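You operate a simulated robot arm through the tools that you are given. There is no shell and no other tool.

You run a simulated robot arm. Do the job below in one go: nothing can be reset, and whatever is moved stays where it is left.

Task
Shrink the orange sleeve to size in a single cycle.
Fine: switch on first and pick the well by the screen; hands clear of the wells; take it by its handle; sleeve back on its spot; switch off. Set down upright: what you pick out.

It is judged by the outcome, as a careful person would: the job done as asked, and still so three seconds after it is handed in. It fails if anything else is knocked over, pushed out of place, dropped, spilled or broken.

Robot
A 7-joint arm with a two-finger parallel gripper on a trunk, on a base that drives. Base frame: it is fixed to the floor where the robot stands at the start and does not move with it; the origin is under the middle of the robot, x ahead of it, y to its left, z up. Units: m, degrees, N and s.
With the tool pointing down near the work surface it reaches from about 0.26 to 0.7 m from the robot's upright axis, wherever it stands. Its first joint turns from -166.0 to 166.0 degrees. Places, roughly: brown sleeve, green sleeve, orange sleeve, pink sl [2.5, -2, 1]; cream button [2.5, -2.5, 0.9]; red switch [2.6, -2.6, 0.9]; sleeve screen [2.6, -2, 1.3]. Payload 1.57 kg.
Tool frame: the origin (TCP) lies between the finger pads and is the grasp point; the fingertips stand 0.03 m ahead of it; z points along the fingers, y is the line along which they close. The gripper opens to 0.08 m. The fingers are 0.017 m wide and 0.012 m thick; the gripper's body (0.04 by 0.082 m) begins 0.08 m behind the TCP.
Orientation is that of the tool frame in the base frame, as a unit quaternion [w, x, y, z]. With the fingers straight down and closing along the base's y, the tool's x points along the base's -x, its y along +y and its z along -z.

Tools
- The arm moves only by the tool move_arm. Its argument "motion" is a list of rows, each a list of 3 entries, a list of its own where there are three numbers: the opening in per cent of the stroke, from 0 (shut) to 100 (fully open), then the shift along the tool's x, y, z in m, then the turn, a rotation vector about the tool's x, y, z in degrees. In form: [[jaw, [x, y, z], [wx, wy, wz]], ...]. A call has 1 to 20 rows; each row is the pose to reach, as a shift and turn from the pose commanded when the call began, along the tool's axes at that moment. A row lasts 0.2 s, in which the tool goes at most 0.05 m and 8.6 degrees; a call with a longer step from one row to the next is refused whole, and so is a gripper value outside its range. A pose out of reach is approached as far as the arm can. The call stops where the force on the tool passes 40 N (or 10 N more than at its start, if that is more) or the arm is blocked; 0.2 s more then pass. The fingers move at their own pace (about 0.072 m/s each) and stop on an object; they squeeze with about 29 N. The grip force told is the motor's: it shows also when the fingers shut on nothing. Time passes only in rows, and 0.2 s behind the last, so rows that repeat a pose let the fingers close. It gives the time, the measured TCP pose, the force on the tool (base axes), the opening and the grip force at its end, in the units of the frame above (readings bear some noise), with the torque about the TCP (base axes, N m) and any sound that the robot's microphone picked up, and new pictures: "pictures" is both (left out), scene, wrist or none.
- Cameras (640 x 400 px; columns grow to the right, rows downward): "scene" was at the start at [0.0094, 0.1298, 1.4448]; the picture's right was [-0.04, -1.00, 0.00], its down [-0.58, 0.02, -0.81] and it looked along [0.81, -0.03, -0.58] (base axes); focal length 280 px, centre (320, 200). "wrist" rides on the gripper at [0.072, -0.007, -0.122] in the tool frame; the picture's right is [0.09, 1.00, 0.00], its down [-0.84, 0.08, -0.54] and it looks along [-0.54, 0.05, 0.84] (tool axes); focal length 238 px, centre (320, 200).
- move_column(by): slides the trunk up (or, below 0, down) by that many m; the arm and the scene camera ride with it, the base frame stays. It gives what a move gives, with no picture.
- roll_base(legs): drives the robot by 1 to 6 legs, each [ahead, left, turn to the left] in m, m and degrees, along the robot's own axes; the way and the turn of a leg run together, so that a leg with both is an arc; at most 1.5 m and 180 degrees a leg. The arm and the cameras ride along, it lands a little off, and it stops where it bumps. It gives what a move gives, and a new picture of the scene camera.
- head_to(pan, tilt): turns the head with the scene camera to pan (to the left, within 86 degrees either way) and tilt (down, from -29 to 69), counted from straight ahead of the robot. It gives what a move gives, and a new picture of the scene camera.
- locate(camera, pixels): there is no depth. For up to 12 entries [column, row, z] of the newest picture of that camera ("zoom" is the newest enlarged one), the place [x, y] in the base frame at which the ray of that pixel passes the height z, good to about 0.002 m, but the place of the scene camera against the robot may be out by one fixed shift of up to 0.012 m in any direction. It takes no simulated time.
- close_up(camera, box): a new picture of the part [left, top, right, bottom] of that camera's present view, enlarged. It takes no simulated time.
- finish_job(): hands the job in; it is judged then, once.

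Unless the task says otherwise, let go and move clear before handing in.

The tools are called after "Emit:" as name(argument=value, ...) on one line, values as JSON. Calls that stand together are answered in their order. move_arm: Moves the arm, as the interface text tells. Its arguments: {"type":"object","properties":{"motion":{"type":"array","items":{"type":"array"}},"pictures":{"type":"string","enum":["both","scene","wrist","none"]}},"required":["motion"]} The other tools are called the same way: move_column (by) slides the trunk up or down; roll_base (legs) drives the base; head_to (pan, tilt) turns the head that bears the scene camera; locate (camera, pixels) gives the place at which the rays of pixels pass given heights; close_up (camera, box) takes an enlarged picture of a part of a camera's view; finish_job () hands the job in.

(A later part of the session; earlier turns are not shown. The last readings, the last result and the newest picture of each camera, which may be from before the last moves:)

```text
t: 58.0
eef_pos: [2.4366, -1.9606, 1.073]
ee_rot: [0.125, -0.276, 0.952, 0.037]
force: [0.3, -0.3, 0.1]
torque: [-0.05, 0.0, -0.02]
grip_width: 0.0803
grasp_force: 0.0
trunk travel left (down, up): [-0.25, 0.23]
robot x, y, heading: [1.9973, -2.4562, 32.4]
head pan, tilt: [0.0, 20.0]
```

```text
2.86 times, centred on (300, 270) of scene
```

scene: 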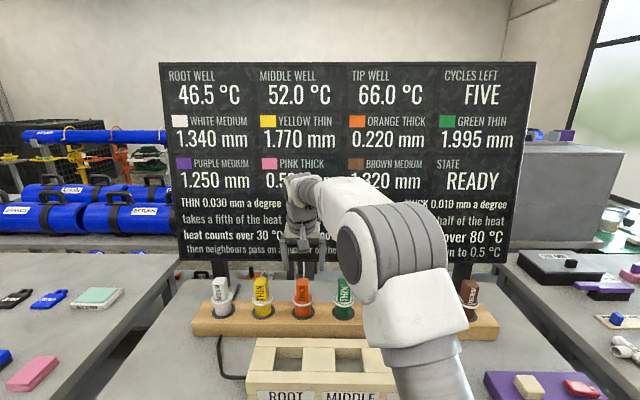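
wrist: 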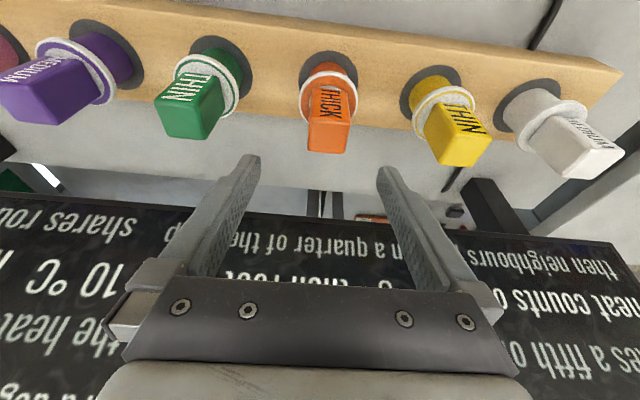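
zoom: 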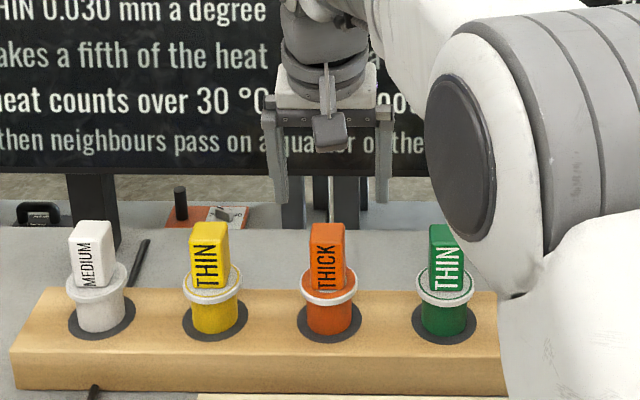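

The handle top face is centred at about (329,141) in the wrist view, between the fingers. I locate it to refine.

Emit:
locate(camera="wrist", pixels=[[328.7, 141, 0.99], [328.7, 141, 1.0], [328.7, 141, 1.01], [308, 141, 1.0], [348, 143, 1.0], [329, 126, 1.0], [328, 80, 0.93], [330, 68, 0.9]])

```text
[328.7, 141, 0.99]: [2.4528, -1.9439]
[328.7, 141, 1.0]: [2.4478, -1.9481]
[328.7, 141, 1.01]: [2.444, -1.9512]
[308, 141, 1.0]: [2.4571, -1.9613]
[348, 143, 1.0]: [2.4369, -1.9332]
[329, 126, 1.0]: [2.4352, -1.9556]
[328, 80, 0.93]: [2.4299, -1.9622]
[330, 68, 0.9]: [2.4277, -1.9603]
```

Combining views, the handle top is near z≈1.02 and its axis in line with the TCP, 4 mm to the left. I go straight down to TCP z≈0.985, checking before closing.

Emit:
move_arm(motion=[[100, [0.0052, 0.004, 0.0193], [0, 0, 0]], [100, [0.0104, 0.004, 0.0386], [0, 0, 0]], [100, [0.0155, 0.004, 0.058], [0, 0, 0]], [100, [0.0194, 0.004, 0.0725], [0, 0, 0]], [100, [0.0228, 0.004, 0.085], [0, 0, 0]], [100, [0.0228, 0.004, 0.085], [0, 0, 0]]])

Emit:
close_up(camera="scene", box=[220, 200, 380, 340])

```text
t: 59.4
eef_pos: [2.4359, -1.9568, 0.9865]
ee_rot: [0.126, -0.276, 0.952, 0.036]
force: [0.1, -0.8, 0.6]
torque: [0.0, 0.0, -0.01]
grip_width: 0.08
grasp_force: 0.1
trunk travel left (down, up): [-0.25, 0.23]
robot x, y, heading: [1.9977, -2.4574, 32.2]
head pan, tilt: [0.0, 20.0]
```

scene: 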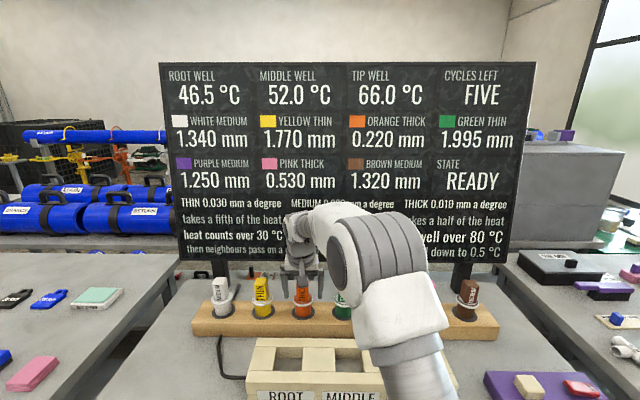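
wrist: 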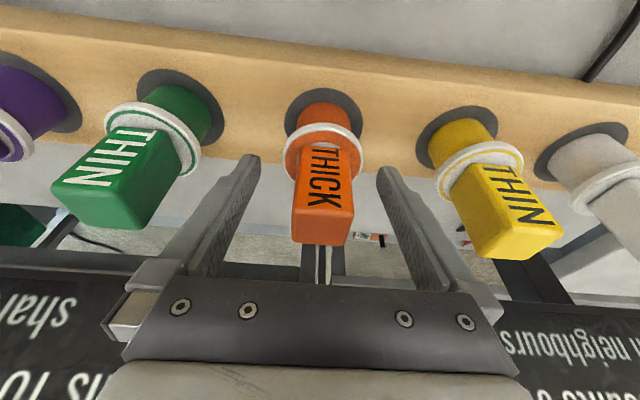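

```text
2.86 times, centred on (300, 270) of scene
```

zoom: 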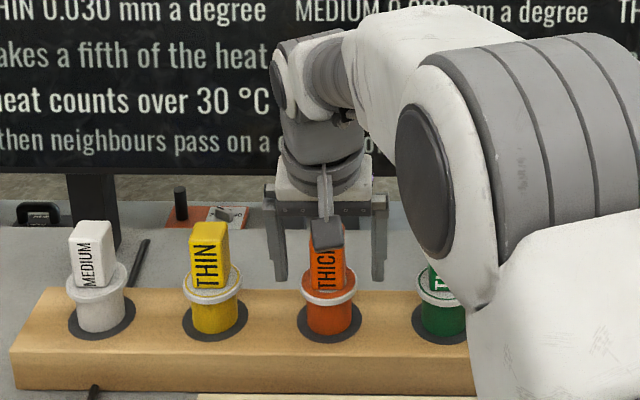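

The handle stands between the fingers in both views (wrist (323,192), scene zoom (328,260)). I close the gripper.

Emit:
move_arm(motion=[[0, [0, 0, 0], [0, 0, 0]], [0, [0, 0, 0], [0, 0, 0]], [0, [0, 0, 0], [0, 0, 0]], [0, [0, 0, 0], [0, 0, 0]]], pictures="wrist")

```text
t: 60.4
eef_pos: [2.4369, -1.9569, 0.9874]
ee_rot: [0.125, -0.276, 0.952, 0.036]
force: [-0.7, -0.4, -0.2]
torque: [-0.02, -0.03, 0.0]
grip_width: 0.0547
grasp_force: 29.4
trunk travel left (down, up): [-0.25, 0.23]
robot x, y, heading: [1.995, -2.4554, 32.1]
head pan, tilt: [0.0, 20.0]
```

wrist: 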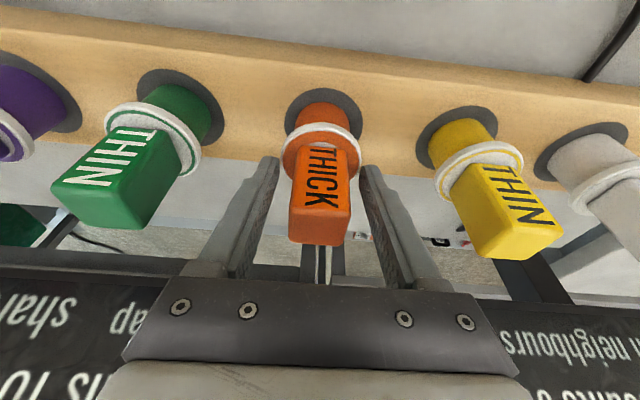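

It stopped at 0.055 m: the tips are on the white collar (284–362, 150), not the handle. I open, rise 25 mm and look.

Emit:
move_arm(motion=[[50, [0, 0, 0], [0, 0, 0]], [100, [0, 0, 0], [0, 0, 0]], [100, [0, 0, 0], [0, 0, 0]], [100, [-0.0032, 0, -0.012], [0, 0, 0]], [100, [-0.0065, 0, -0.024], [0, 0, 0]], [100, [-0.0065, 0, -0.024], [0, 0, 0]]])

Emit:
close_up(camera="scene", box=[220, 200, 380, 340])

```text
t: 61.8
eef_pos: [2.4361, -1.957, 1.01]
ee_rot: [0.125, -0.276, 0.952, 0.035]
force: [-0.2, 0.6, -0.5]
torque: [-0.01, 0.02, -0.01]
grip_width: 0.0798
grasp_force: 0.1
trunk travel left (down, up): [-0.25, 0.23]
robot x, y, heading: [1.9961, -2.4525, 32.4]
head pan, tilt: [0.0, 20.0]
```

scene: 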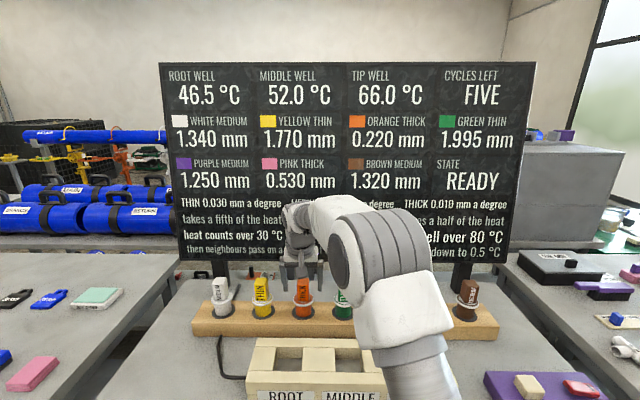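
wrist: 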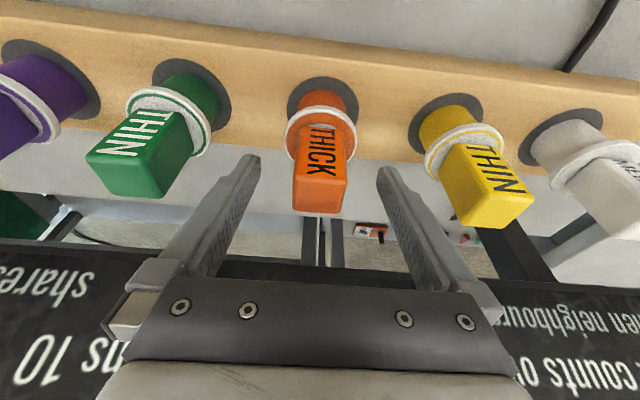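

```text
2.86 times, centred on (300, 270) of scene
```

zoom: 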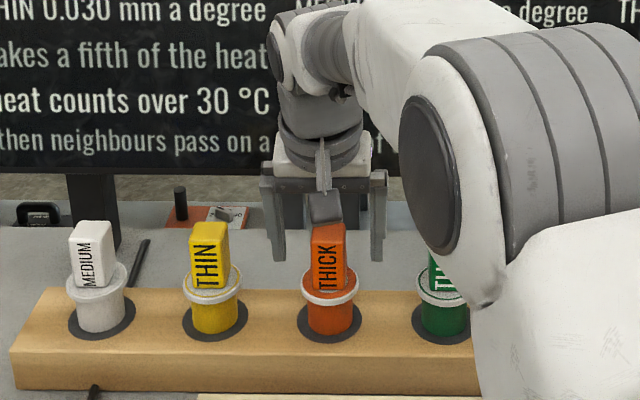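

Now the tips are above the collar and overlap the handle by about 4 cm. I close again.

Emit:
move_arm(motion=[[0, [0, 0, 0], [0, 0, 0]], [0, [0, 0, 0], [0, 0, 0]], [0, [0, 0, 0], [0, 0, 0]], [0, [0, 0, 0], [0, 0, 0]], [0, [0, 0, 0], [0, 0, 0]]], pictures="both")

Emit:
close_up(camera="scene", box=[220, 200, 380, 340])

```text
t: 63.0
eef_pos: [2.4364, -1.9567, 1.0103]
ee_rot: [0.126, -0.275, 0.952, 0.036]
force: [-0.2, 0.4, 1.3]
torque: [-0.07, -0.05, 0.01]
grip_width: 0.0313
grasp_force: 29.2
trunk travel left (down, up): [-0.25, 0.23]
robot x, y, heading: [1.9954, -2.4547, 32.3]
head pan, tilt: [0.0, 20.0]
```

scene: 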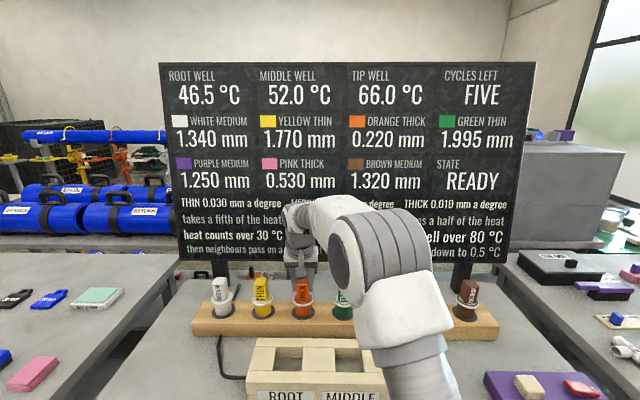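
wrist: 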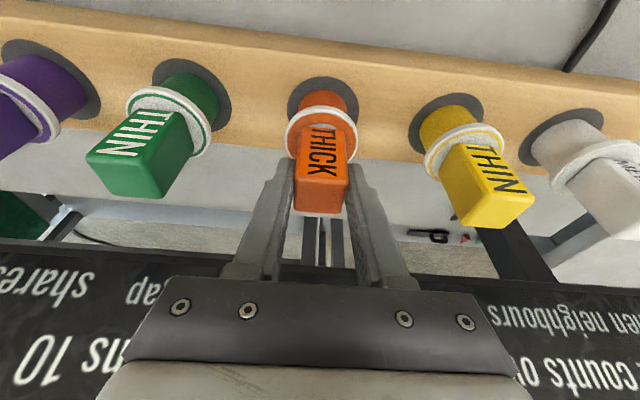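

```text
2.86 times, centred on (300, 270) of scene
```

zoom: 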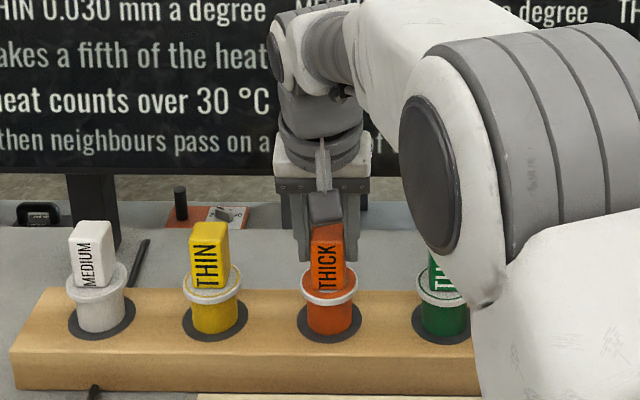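

The grip holds at 0.031 m on the handle. I lift it straight up 12 cm.

Emit:
move_arm(motion=[[0, [-0.0026, 0, -0.0097], [0, 0, 0]], [0, [-0.0065, 0, -0.024], [0, 0, 0]], [0, [-0.0129, 0, -0.048], [0, 0, 0]], [0, [-0.0194, 0, -0.0725], [0, 0, 0]], [0, [-0.0259, 0, -0.0966], [0, 0, 0]], [0, [-0.0311, 0, -0.116], [0, 0, 0]], [0, [-0.0311, 0, -0.116], [0, 0, 0]]])

Emit:
close_up(camera="scene", box=[220, 200, 380, 340])

```text
t: 64.6
eef_pos: [2.4363, -1.9557, 1.1292]
ee_rot: [0.126, -0.275, 0.952, 0.037]
force: [-0.1, 1.1, -0.7]
torque: [-0.01, 0.0, 0.04]
grip_width: 0.0311
grasp_force: 28.6
trunk travel left (down, up): [-0.25, 0.23]
robot x, y, heading: [1.9975, -2.4565, 32.2]
head pan, tilt: [0.0, 20.0]
```

scene: 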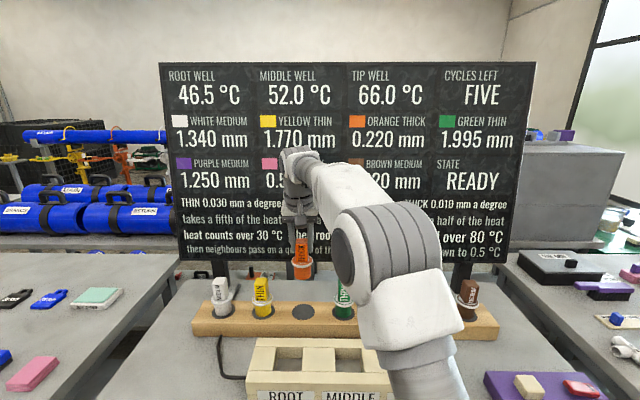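
wrist: 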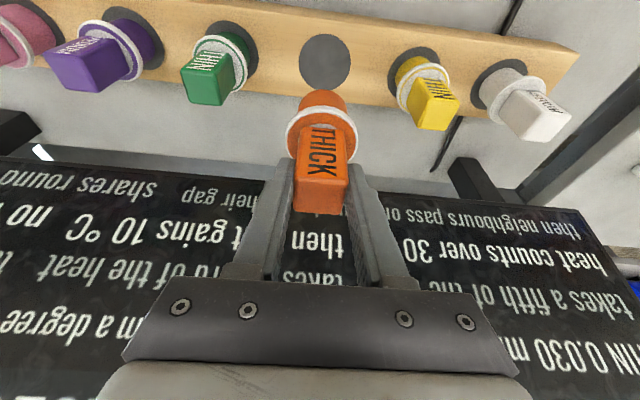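

```text
2.86 times, centred on (300, 270) of scene
```

zoom: 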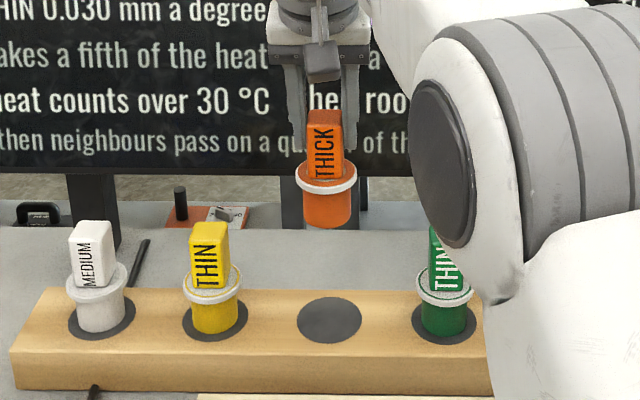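

The sleeve is lifted; its spot is a flat dark disc at (325,62). I note the disc's place, then carry the sleeve back first and then right, over the middle well.

Emit:
locate(camera="wrist", pixels=[[325, 62, 0.9], [325, 62, 0.91], [325, 62, 0.89]])

Emit:
move_arm(motion=[[0, [0.0386, 0, -0.0103], [0, 0, 0]], [0, [0.077, 0, -0.0206], [0, 0, 0]], [0, [0.115, 0, -0.031], [0, 0, 0]], [0, [0.135, -0.03, -0.0363], [0, 0, 0]], [0, [0.1475, -0.07, -0.0395], [0, 0, 0]], [0, [0.1475, -0.1094, -0.0395], [0, 0, 0]], [0, [0.1475, -0.1094, -0.0395], [0, 0, 0]]])

Emit:
head_to(pan=0, tilt=35)

```text
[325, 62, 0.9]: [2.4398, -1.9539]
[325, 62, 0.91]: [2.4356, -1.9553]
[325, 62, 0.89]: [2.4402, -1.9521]
```

```text
t: 66.2
eef_pos: [2.364, -2.1303, 1.1293]
ee_rot: [0.126, -0.276, 0.952, 0.037]
force: [-0.7, -0.1, -1.4]
torque: [-0.03, 0.02, -0.01]
grip_width: 0.0317
grasp_force: 29.1
trunk travel left (down, up): [-0.25, 0.23]
robot x, y, heading: [1.9966, -2.4539, 32.3]
head pan, tilt: [0.0, 20.0]
```

scene: 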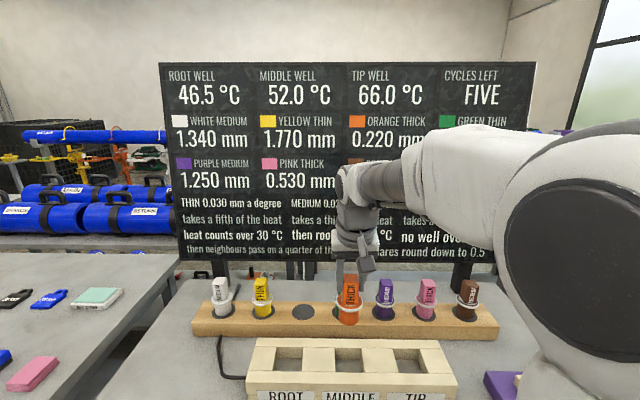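
wrist: 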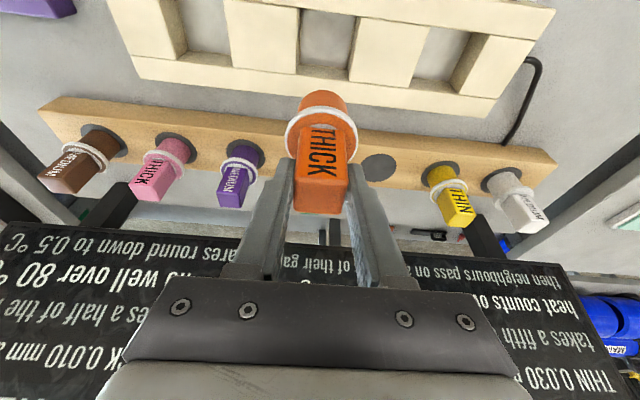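

```text
t: 67.0
eef_pos: [2.3639, -2.1302, 1.1305]
ee_rot: [0.126, -0.276, 0.952, 0.038]
force: [0.5, 0.7, -0.7]
torque: [-0.01, 0.03, 0.02]
grip_width: 0.0316
grasp_force: 29.2
trunk travel left (down, up): [-0.25, 0.23]
robot x, y, heading: [1.9954, -2.4559, 32.4]
head pan, tilt: [0.0, 35.0]
```

scene: 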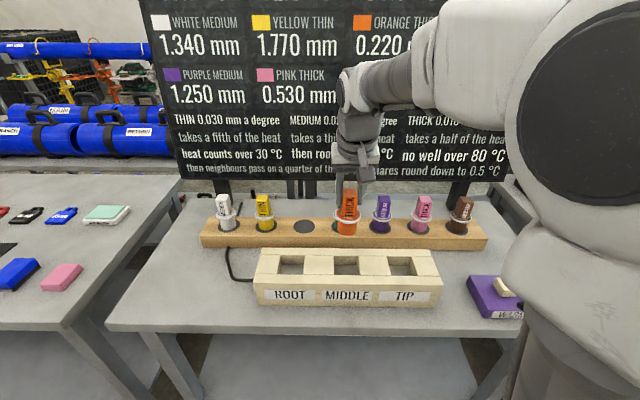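

The middle well shows at (328,40), a little behind the sleeve's line. I move back 3 cm to see it whole and locate it.

Emit:
move_arm(motion=[[0, [0.029, 0, -0.0078], [0, 0, 0]], [0, [0.029, 0, -0.0078], [0, 0, 0]]])

Emit:
close_up(camera="wrist", box=[200, 0, 440, 150])

Emit:
close_up(camera="scene", box=[240, 160, 480, 310])

```text
t: 67.6
eef_pos: [2.3382, -2.1463, 1.132]
ee_rot: [0.125, -0.276, 0.952, 0.036]
force: [1.1, 0.7, -0.3]
torque: [-0.01, 0.01, 0.01]
grip_width: 0.0317
grasp_force: 29.2
trunk travel left (down, up): [-0.25, 0.23]
robot x, y, heading: [1.9981, -2.4586, 31.9]
head pan, tilt: [0.0, 35.0]
```

scene: 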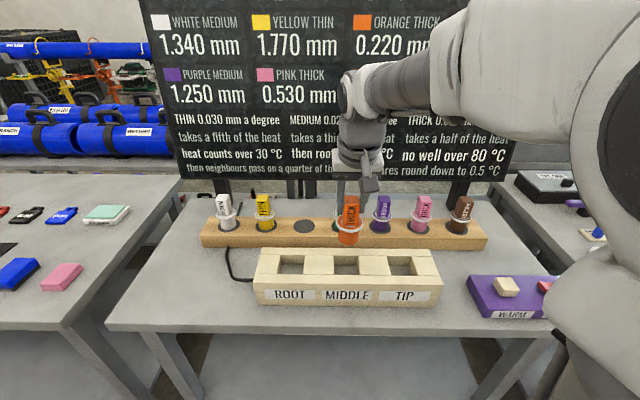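
wrist: 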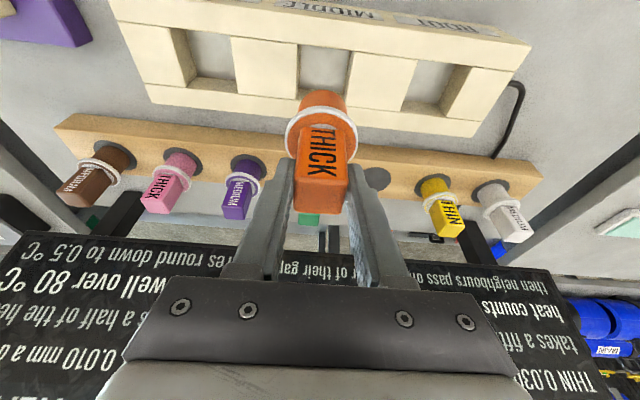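

```text
2.67 times, centred on (320, 75) of wrist
```

zoom: 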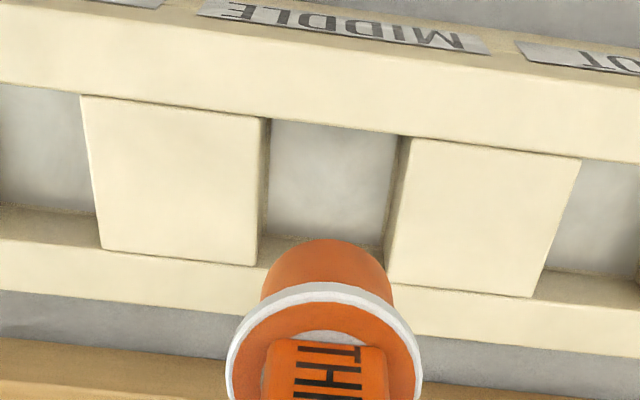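

```text
2.67 times, centred on (360, 235) of scene
```

zoom: 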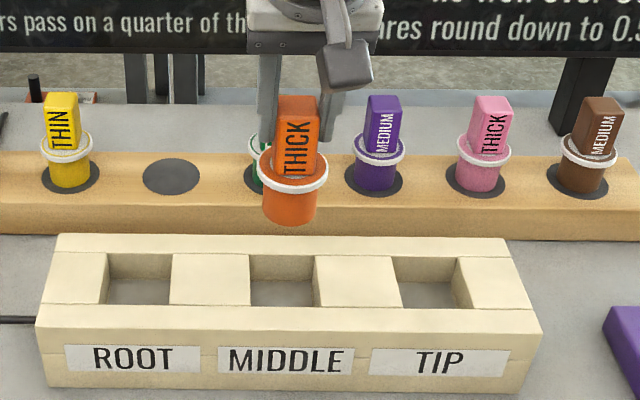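

The middle well's rim is centred at about wrist (324,75) and scene (346,265). I locate it at several heights to find its height and place.

Emit:
locate(camera="wrist", pixels=[[324.1, 75.4, 0.88], [324.1, 75.4, 0.9], [324.1, 75.4, 0.92], [300.5, 44.3, 0.9], [354.5, 51.8, 0.9], [296.4, 99.3, 0.9], [345.5, 106.1, 0.9]])

Emit:
locate(camera="scene", pixels=[[346.1, 265, 0.88], [346.1, 265, 0.9], [346.1, 265, 0.92], [304, 226, 0.88], [304, 226, 0.9], [304, 226, 0.92], [200, 303, 0.85], [255, 302, 0.85]])

```text
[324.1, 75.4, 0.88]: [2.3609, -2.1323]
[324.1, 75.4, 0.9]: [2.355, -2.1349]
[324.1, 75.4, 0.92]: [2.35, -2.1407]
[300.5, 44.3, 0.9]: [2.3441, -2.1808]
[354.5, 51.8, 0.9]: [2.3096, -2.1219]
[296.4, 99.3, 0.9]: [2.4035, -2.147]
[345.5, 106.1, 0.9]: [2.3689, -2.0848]
```

```text
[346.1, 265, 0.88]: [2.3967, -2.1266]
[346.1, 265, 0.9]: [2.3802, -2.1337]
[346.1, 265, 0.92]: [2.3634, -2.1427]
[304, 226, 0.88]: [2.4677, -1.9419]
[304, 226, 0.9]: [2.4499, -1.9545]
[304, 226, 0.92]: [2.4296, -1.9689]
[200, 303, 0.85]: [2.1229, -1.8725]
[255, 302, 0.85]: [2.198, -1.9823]
```

Rim top is about z 0.925–0.94, opening about 63 mm against the collar's 55 mm, so alignment matters. I align and descend 6 cm to check closer.

Emit:
move_arm(motion=[[0, [0.002, -0.001, 0.02], [0, 0, 0]], [0, [0.005, -0.002, 0.04], [0, 0, 0]], [0, [0.0084, -0.002, 0.0599], [0, 0, 0]], [0, [0.0084, -0.002, 0.0599], [0, 0, 0]]])

Emit:
close_up(camera="wrist", box=[200, 0, 440, 150])

Emit:
close_up(camera="scene", box=[240, 160, 480, 310])

```text
t: 68.6
eef_pos: [2.3466, -2.143, 1.0701]
ee_rot: [0.126, -0.276, 0.952, 0.036]
force: [0.4, 0.8, -1.0]
torque: [-0.04, -0.02, 0.0]
grip_width: 0.0315
grasp_force: 28.7
trunk travel left (down, up): [-0.25, 0.23]
robot x, y, heading: [1.9977, -2.4563, 32.4]
head pan, tilt: [0.0, 35.0]
```

scene: 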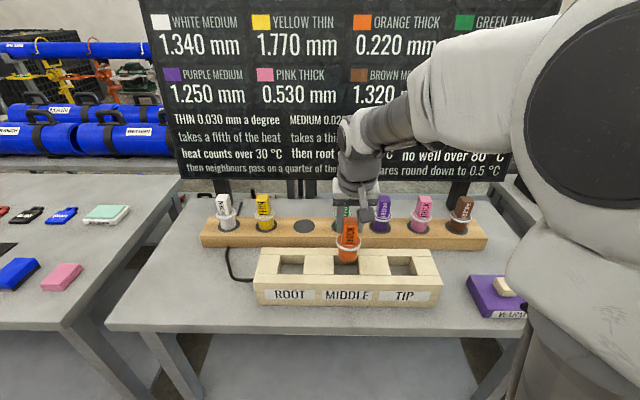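
wrist: 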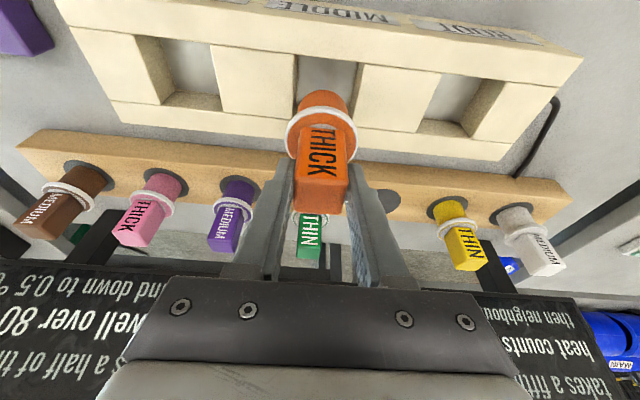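

```text
2.67 times, centred on (320, 75) of wrist
```

zoom: 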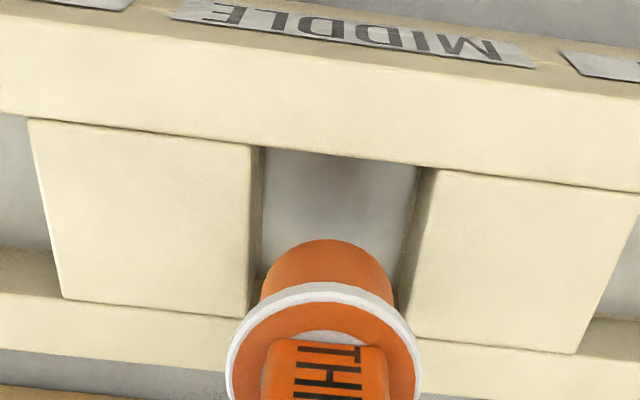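

```text
2.67 times, centred on (360, 235) of scene
```

zoom: 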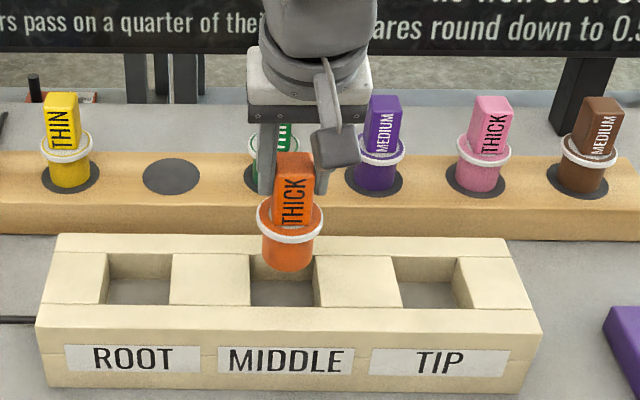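

The well's rim centre is now near (326.7, 90.7) in the wrist view; I triangulate with the previous view.

Emit:
locate(camera="wrist", pixels=[[326.7, 90.7, 0.9], [326.7, 90.7, 0.92], [326.7, 90.7, 0.94], [298.3, 54.8, 0.92], [363.4, 63, 0.92], [292.7, 118, 0.92], [353, 126.7, 0.92]])

```text
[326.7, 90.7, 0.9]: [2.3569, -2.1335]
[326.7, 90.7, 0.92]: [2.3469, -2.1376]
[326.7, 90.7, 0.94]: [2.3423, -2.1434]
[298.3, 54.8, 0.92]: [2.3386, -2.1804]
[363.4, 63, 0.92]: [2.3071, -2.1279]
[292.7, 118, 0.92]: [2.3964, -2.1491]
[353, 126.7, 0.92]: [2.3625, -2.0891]
```

Well centre is ~3 mm further ahead and ~2 mm left of the sleeve. I correct and descend 3 cm, just above the rim, and check.

Emit:
move_arm(motion=[[0, [-0.003, 0.002, 0.001], [0, 0, 0]], [0, [0.001, 0.002, 0.0155], [0, 0, 0]], [0, [0.0049, 0.002, 0.0299], [0, 0, 0]], [0, [0.0049, 0.002, 0.0299], [0, 0, 0]]])

Emit:
close_up(camera="wrist", box=[200, 0, 440, 150])

Emit:
close_up(camera="scene", box=[280, 200, 420, 300])

```text
t: 69.6
eef_pos: [2.3486, -2.1411, 1.0438]
ee_rot: [0.129, -0.275, 0.952, 0.037]
force: [-4.3, -1.7, 26.8]
torque: [0.16, -0.19, 0.03]
grip_width: 0.0309
grasp_force: 29.2
trunk travel left (down, up): [-0.25, 0.23]
robot x, y, heading: [1.995, -2.4572, 32.3]
head pan, tilt: [0.0, 35.0]
```

scene: 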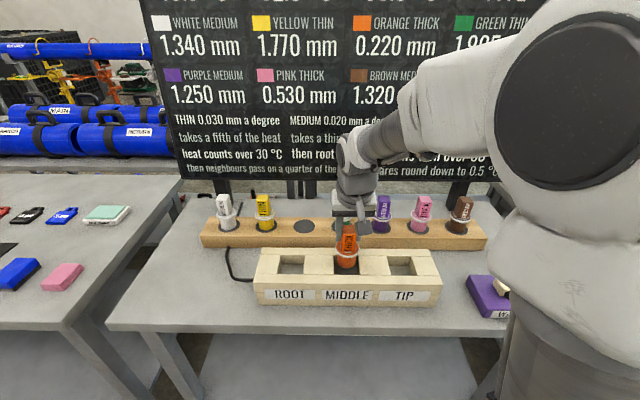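
wrist: 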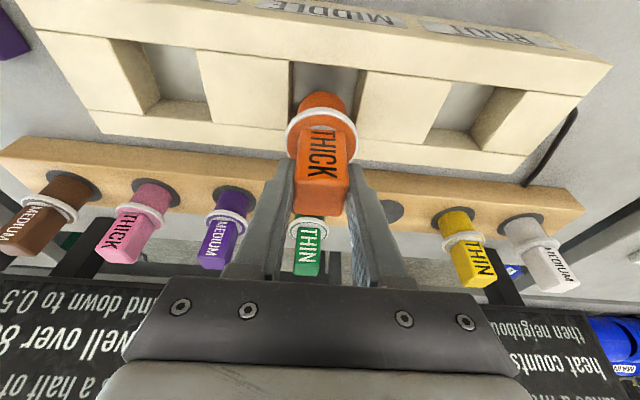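

```text
2.67 times, centred on (320, 75) of wrist
```

zoom: 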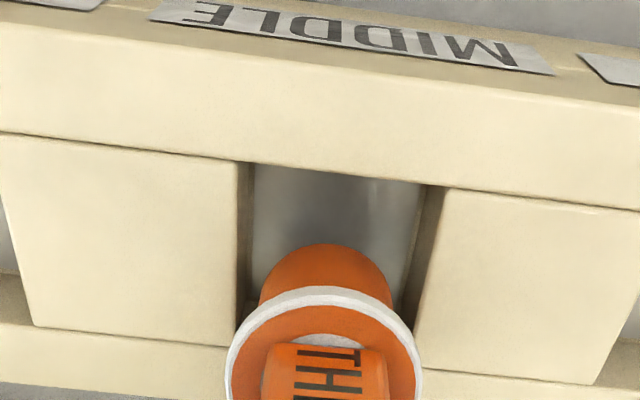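

```text
4.00 times, centred on (350, 250) of scene
```

zoom: 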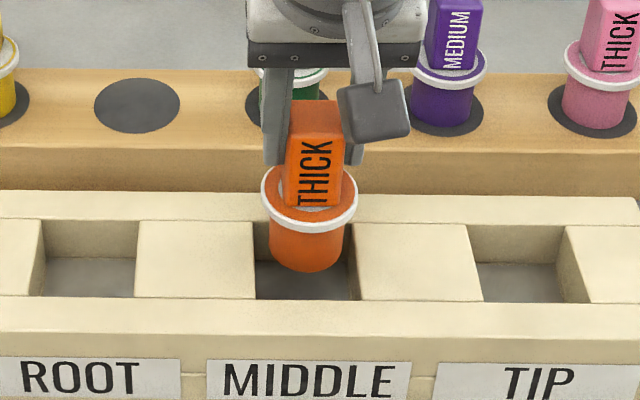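

Contact of 27 N at bottom z≈0.94: the torque says the sleeve's front edge is on the far rim, so the rim is at ~0.94 and I am too far ahead. I rise 15 mm, move back 7 mm and look.

Emit:
move_arm(motion=[[0, [-0.0026, 0, -0.0097], [0, 0, 0]], [0, [-0.0039, 0, -0.0145], [0, 0, 0]], [0, [0.0029, 0, -0.0163], [0, 0, 0]], [0, [0.0029, 0, -0.0163], [0, 0, 0]]])

Emit:
close_up(camera="wrist", box=[200, 0, 440, 150])

Emit:
close_up(camera="scene", box=[280, 200, 420, 300])

```text
t: 70.6
eef_pos: [2.3425, -2.1442, 1.056]
ee_rot: [0.126, -0.276, 0.952, 0.037]
force: [0.4, 0.0, -0.8]
torque: [0.02, 0.01, 0.01]
grip_width: 0.0315
grasp_force: 29.0
trunk travel left (down, up): [-0.25, 0.23]
robot x, y, heading: [1.9974, -2.4561, 32.2]
head pan, tilt: [0.0, 35.0]
```

scene: 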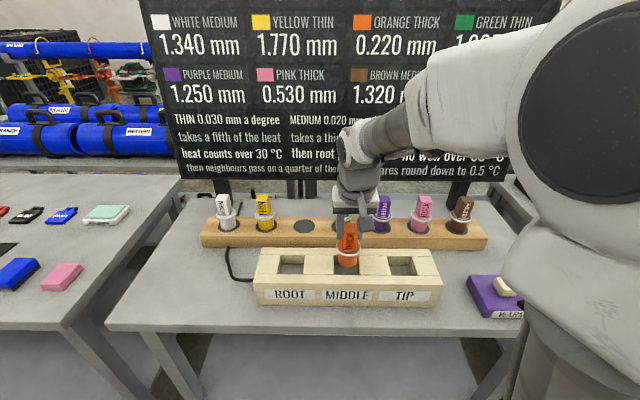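
wrist: 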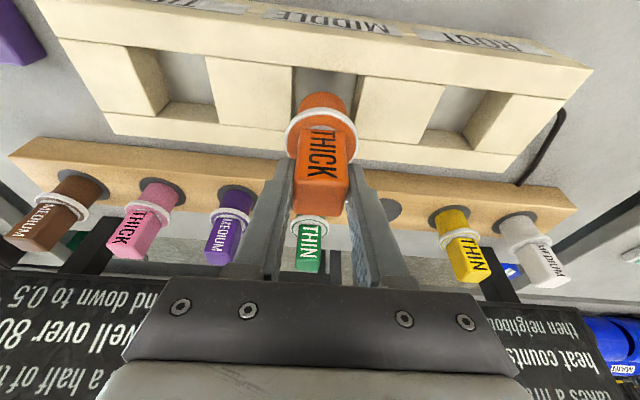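

```text
2.67 times, centred on (320, 75) of wrist
```

zoom: 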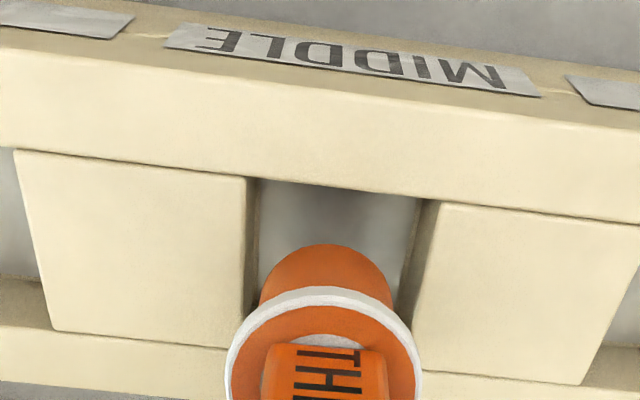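

```text
4.00 times, centred on (350, 250) of scene
```

zoom: 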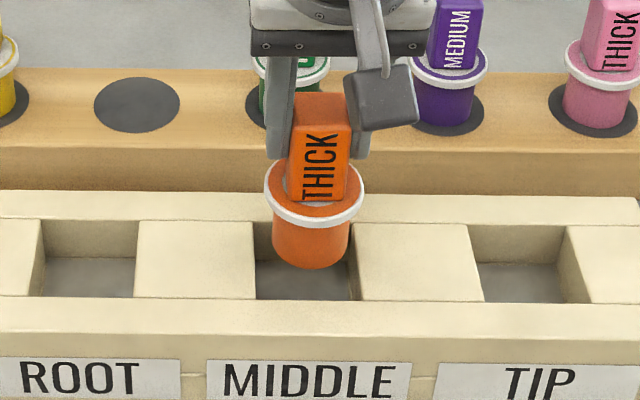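

I locate the rim's corners and the sleeve's lower near edge from this closer view.

Emit:
locate(camera="wrist", pixels=[[296.4, 66.8, 0.94], [364.2, 75.7, 0.94], [290, 130.4, 0.94], [354.5, 138.7, 0.94], [296.4, 66.8, 0.93], [364.2, 75.7, 0.93], [290, 130.4, 0.93], [354.5, 138.7, 0.93], [321.9, 91.5, 0.95], [321.9, 91.5, 0.96]])

```text
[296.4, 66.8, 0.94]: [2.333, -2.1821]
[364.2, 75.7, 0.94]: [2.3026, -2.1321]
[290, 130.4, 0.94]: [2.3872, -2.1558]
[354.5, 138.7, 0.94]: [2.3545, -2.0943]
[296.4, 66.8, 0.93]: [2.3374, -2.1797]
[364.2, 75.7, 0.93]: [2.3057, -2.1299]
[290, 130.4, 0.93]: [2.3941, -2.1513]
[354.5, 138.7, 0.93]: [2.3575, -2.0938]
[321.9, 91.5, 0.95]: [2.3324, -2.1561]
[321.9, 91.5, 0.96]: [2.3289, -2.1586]
```

Well centre n≈0.831 vs. sleeve ≈0.833; I shift 2 mm back and 1.5 mm left and descend gently 30 mm into the opening.

Emit:
move_arm(motion=[[0, [0.0019, 0.0015, -0.0005], [0, 0, 0]], [0, [0.0032, 0.0015, 0.0043], [0, 0, 0]], [0, [0.0045, 0.0015, 0.0092], [0, 0, 0]], [0, [0.0058, 0.0015, 0.014], [0, 0, 0]], [0, [0.0071, 0.0015, 0.0188], [0, 0, 0]], [0, [0.0084, 0.0015, 0.0237], [0, 0, 0]], [0, [0.0097, 0.0015, 0.0285], [0, 0, 0]], [0, [0.0097, 0.0015, 0.0285], [0, 0, 0]]])

Emit:
close_up(camera="wrist", box=[200, 0, 440, 150])

Emit:
close_up(camera="scene", box=[280, 200, 420, 300])

```text
t: 72.4
eef_pos: [2.3391, -2.1448, 1.0253]
ee_rot: [0.125, -0.276, 0.952, 0.036]
force: [-0.2, 0.0, -0.9]
torque: [-0.02, 0.01, 0.0]
grip_width: 0.0318
grasp_force: 28.8
trunk travel left (down, up): [-0.25, 0.23]
robot x, y, heading: [1.9955, -2.4554, 32.3]
head pan, tilt: [0.0, 35.0]
```

scene: 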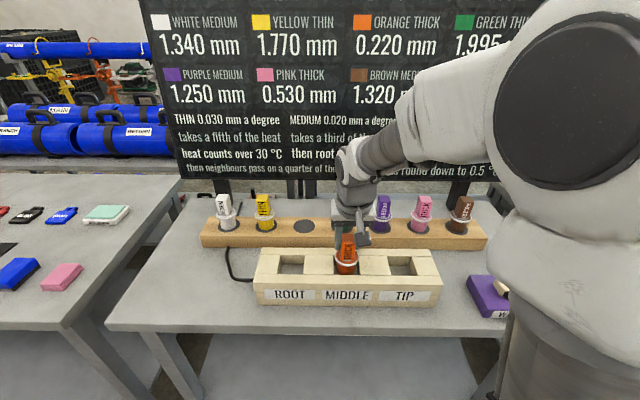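
wrist: 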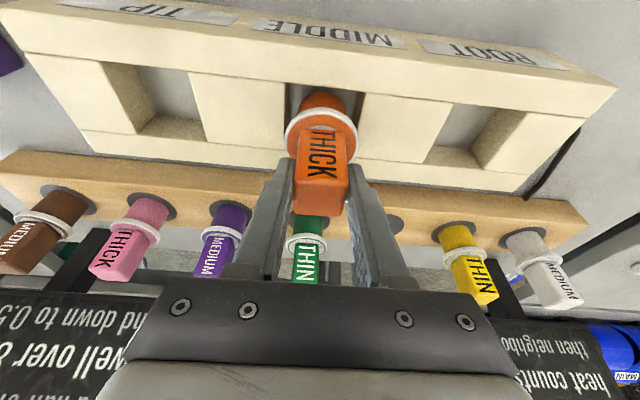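

```text
2.67 times, centred on (320, 75) of wrist
```

zoom: 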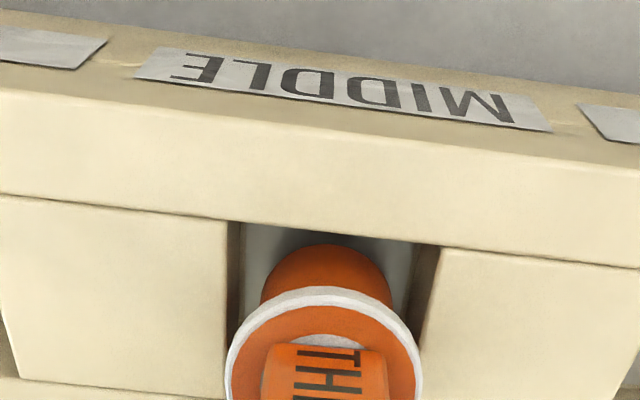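

```text
4.00 times, centred on (350, 250) of scene
```

zoom: 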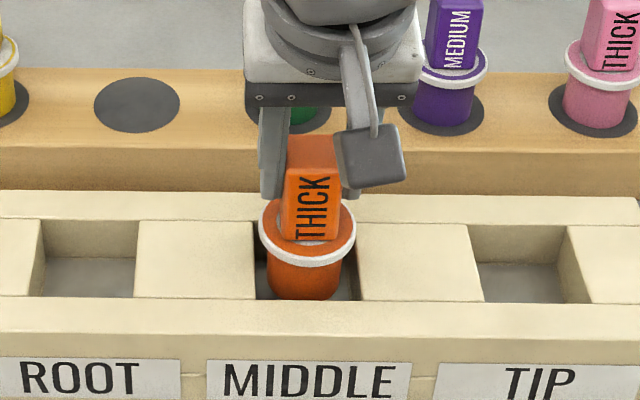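

It entered the opening without force. I check the collar's near edge (321,107) against the rim before lowering the collar into it.

Emit:
locate(camera="wrist", pixels=[[321, 107, 0.97], [321, 107, 0.98], [322, 87, 0.94], [284.6, 117, 0.97], [357.5, 117, 0.97], [286, 117, 0.94], [360, 117, 0.94], [322, 91.7, 0.92]])

```text
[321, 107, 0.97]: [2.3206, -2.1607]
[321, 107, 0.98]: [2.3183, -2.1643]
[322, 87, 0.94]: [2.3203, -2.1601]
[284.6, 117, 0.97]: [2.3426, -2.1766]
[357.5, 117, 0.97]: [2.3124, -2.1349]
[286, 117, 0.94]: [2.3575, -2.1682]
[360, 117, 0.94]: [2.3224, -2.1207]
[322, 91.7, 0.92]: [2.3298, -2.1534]
```

The collar centre is about 2 mm short and 2 mm right of the opening's centre. I correct and lower another 28 mm slowly.

Emit:
move_arm(motion=[[0, [-0.0019, 0.0018, 0.0005], [0, 0, 0]], [0, [-0.0009, 0.0018, 0.0044], [0, 0, 0]], [0, [0.0002, 0.0018, 0.0082], [0, 0, 0]], [0, [0.0012, 0.0018, 0.0121], [0, 0, 0]], [0, [0.0022, 0.0018, 0.016], [0, 0, 0]], [0, [0.0033, 0.0018, 0.0198], [0, 0, 0]], [0, [0.0043, 0.0018, 0.0237], [0, 0, 0]], [0, [0.0053, 0.0018, 0.0275], [0, 0, 0]], [0, [0.0053, 0.0018, 0.0275], [0, 0, 0]]])

Emit:
close_up(camera="wrist", box=[200, 50, 440, 200])

Emit:
close_up(camera="scene", box=[280, 200, 420, 300])

```text
t: 74.4
eef_pos: [2.3403, -2.1411, 0.9982]
ee_rot: [0.127, -0.275, 0.952, 0.037]
force: [3.8, -0.6, 26.4]
torque: [-0.02, -0.26, -0.05]
grip_width: 0.0317
grasp_force: 29.2
trunk travel left (down, up): [-0.25, 0.23]
robot x, y, heading: [1.995, -2.4553, 32.2]
head pan, tilt: [0.0, 35.0]
```

scene: 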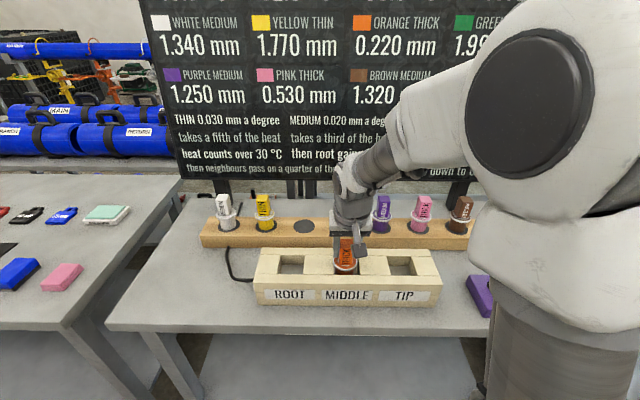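
wrist: 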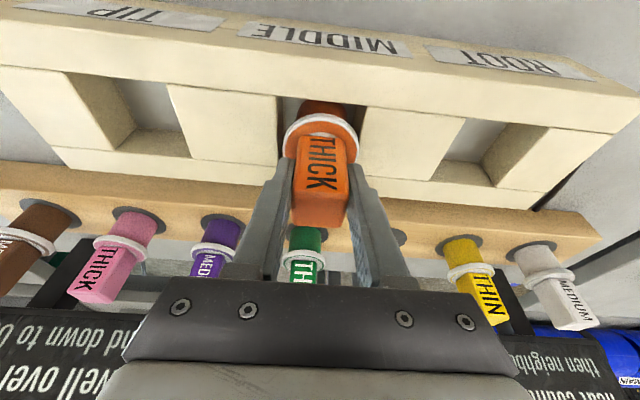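

```text
2.67 times, centred on (320, 125) of wrist
```

zoom: 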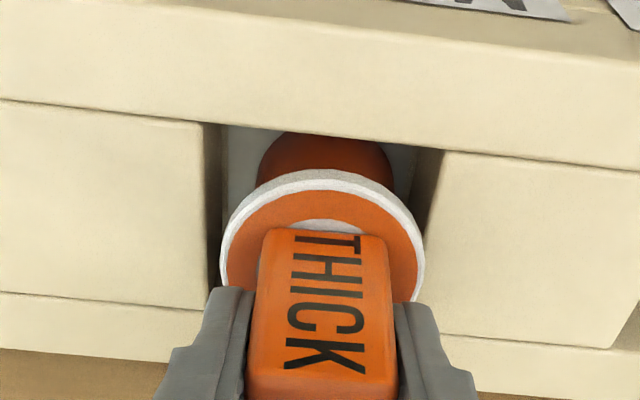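

```text
4.00 times, centred on (350, 250) of scene
```

zoom: 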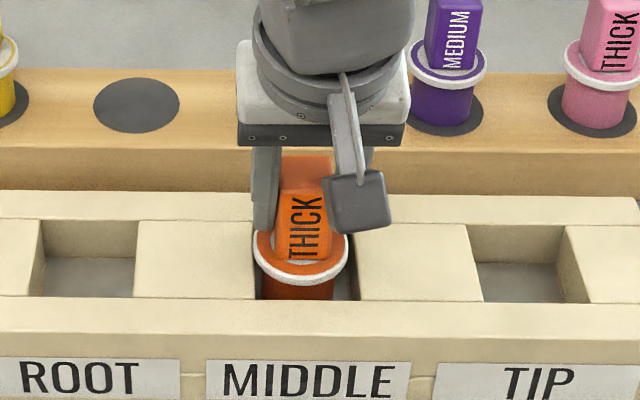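

The 26 N is centred (torque points to the sleeve's middle), so the sleeve has reached the well's floor with its collar just above the rim. I relieve the push by 2 mm steps before letting go.

Emit:
move_arm(motion=[[0, [-0.0005, 0, -0.0019], [0, 0, 0]], [0, [-0.0005, 0, -0.0019], [0, 0, 0]]], pictures="none")

```text
t: 75.0
eef_pos: [2.3392, -2.1418, 0.9993]
ee_rot: [0.124, -0.276, 0.952, 0.036]
force: [2.6, 2.5, 10.3]
torque: [0.39, -0.35, -0.02]
grip_width: 0.0316
grasp_force: 29.0
trunk travel left (down, up): [-0.25, 0.23]
robot x, y, heading: [1.9964, -2.4557, 32.4]
head pan, tilt: [0.0, 35.0]
```

Still 10 N with a small forward push; I ease up another 1.5 mm and then open the fingers just a little.

Emit:
move_arm(motion=[[0, [-0.0004, 0, -0.0015], [0, 0, 0]], [0, [-0.0004, 0, -0.0015], [0, 0, 0]]], pictures="wrist")

Emit:
close_up(camera="scene", box=[280, 200, 420, 300])

```text
t: 75.6
eef_pos: [2.34, -2.144, 0.9986]
ee_rot: [0.124, -0.276, 0.953, 0.034]
force: [-0.3, -0.1, -1.6]
torque: [0.03, 0.01, 0.02]
grip_width: 0.0314
grasp_force: 29.0
trunk travel left (down, up): [-0.25, 0.23]
robot x, y, heading: [1.9979, -2.4552, 32.2]
head pan, tilt: [0.0, 35.0]
```

wrist: 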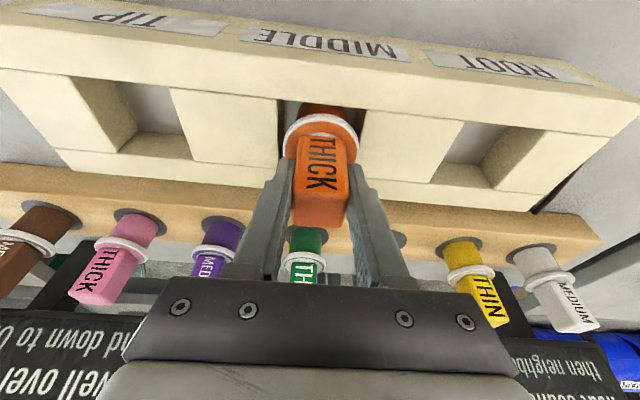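

```text
4.00 times, centred on (350, 250) of scene
```

zoom: 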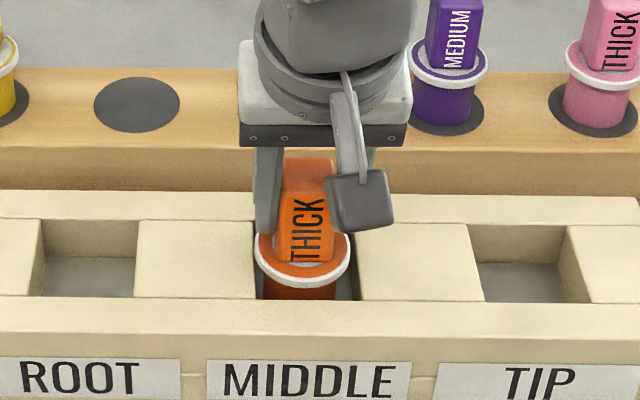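

Force is now near zero; the sleeve stands in the MIDDLE well with its collar above the rim. I open the fingers to 50 mm only and check that it stays upright.

Emit:
move_arm(motion=[[45, [-0.0004, 0, -0.0015], [0, 0, 0]], [55, [-0.0004, 0, -0.0015], [0, 0, 0]], [62, [-0.0004, 0, -0.0015], [0, 0, 0]], [62, [-0.0004, 0, -0.0015], [0, 0, 0]]], pictures="wrist")

Emit:
close_up(camera="scene", box=[280, 200, 420, 300])

```text
t: 76.6
eef_pos: [2.3411, -2.1416, 1.002]
ee_rot: [0.126, -0.276, 0.952, 0.035]
force: [-0.2, 0.2, -1.1]
torque: [0.01, -0.02, 0.02]
grip_width: 0.0495
grasp_force: 0.1
trunk travel left (down, up): [-0.25, 0.23]
robot x, y, heading: [1.9961, -2.4558, 32.3]
head pan, tilt: [0.0, 35.0]
```

wrist: 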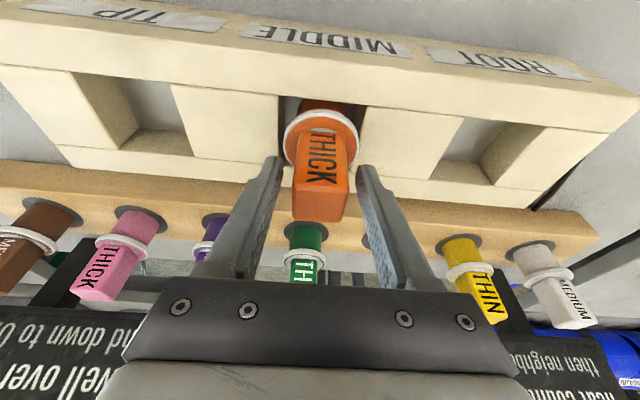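

```text
4.00 times, centred on (350, 250) of scene
```

zoom: 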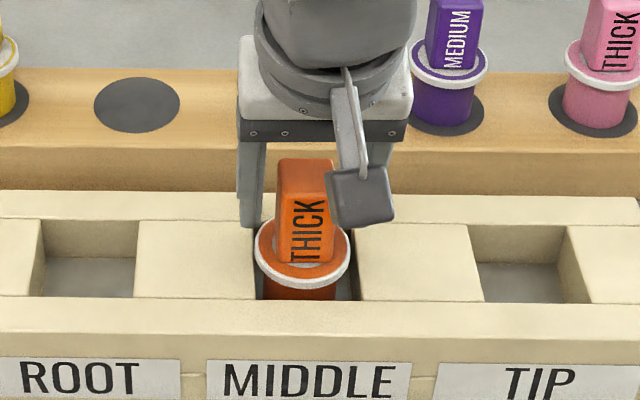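

The sleeve stands still in the well. I rise straight up 12 cm, clear of it.

Emit:
move_arm(motion=[[75, [-0.0052, 0, -0.0193], [0, 0, 0]], [85, [-0.0104, 0, -0.0386], [0, 0, 0]], [85, [-0.0207, 0, -0.0773], [0, 0, 0]], [85, [-0.0311, 0, -0.116], [0, 0, 0]], [85, [-0.0311, 0, -0.116], [0, 0, 0]]])

Emit:
close_up(camera="wrist", box=[200, 0, 440, 150])

Emit:
close_up(camera="scene", box=[280, 200, 420, 300])

```text
t: 77.8
eef_pos: [2.3418, -2.1413, 1.1228]
ee_rot: [0.125, -0.276, 0.952, 0.037]
force: [-0.3, -0.7, 0.0]
torque: [0.02, 0.03, 0.02]
grip_width: 0.0682
grasp_force: 0.1
trunk travel left (down, up): [-0.25, 0.23]
robot x, y, heading: [1.9988, -2.4547, 32.3]
head pan, tilt: [0.0, 35.0]
```

scene: 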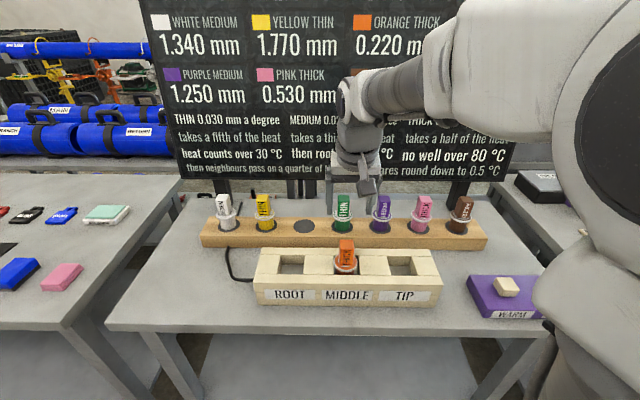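
wrist: 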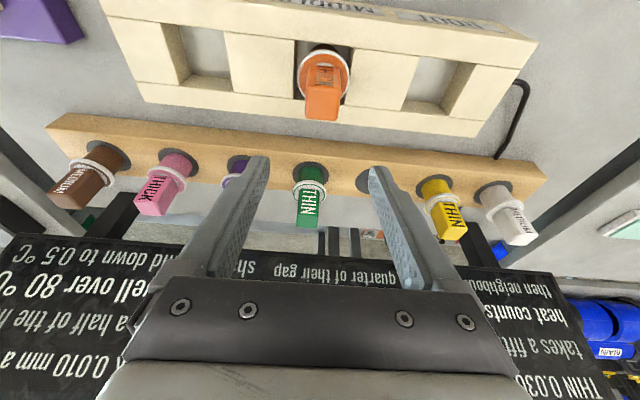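

```text
2.67 times, centred on (320, 75) of wrist
```

zoom: 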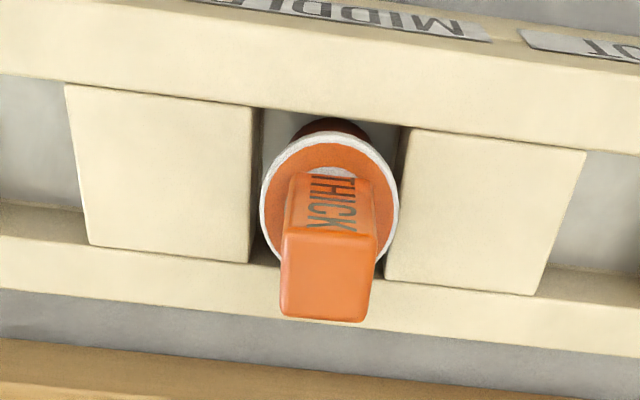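

```text
4.00 times, centred on (350, 250) of scene
```

zoom: 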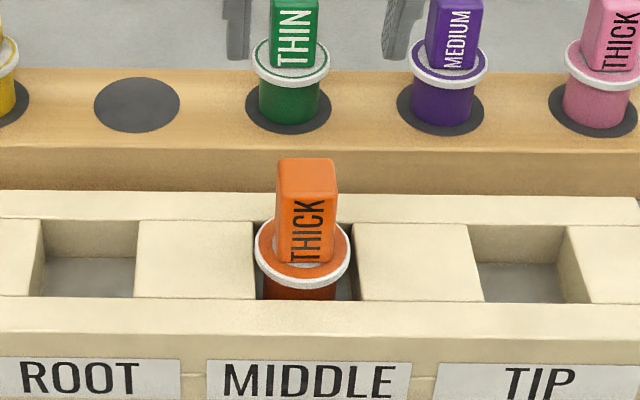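

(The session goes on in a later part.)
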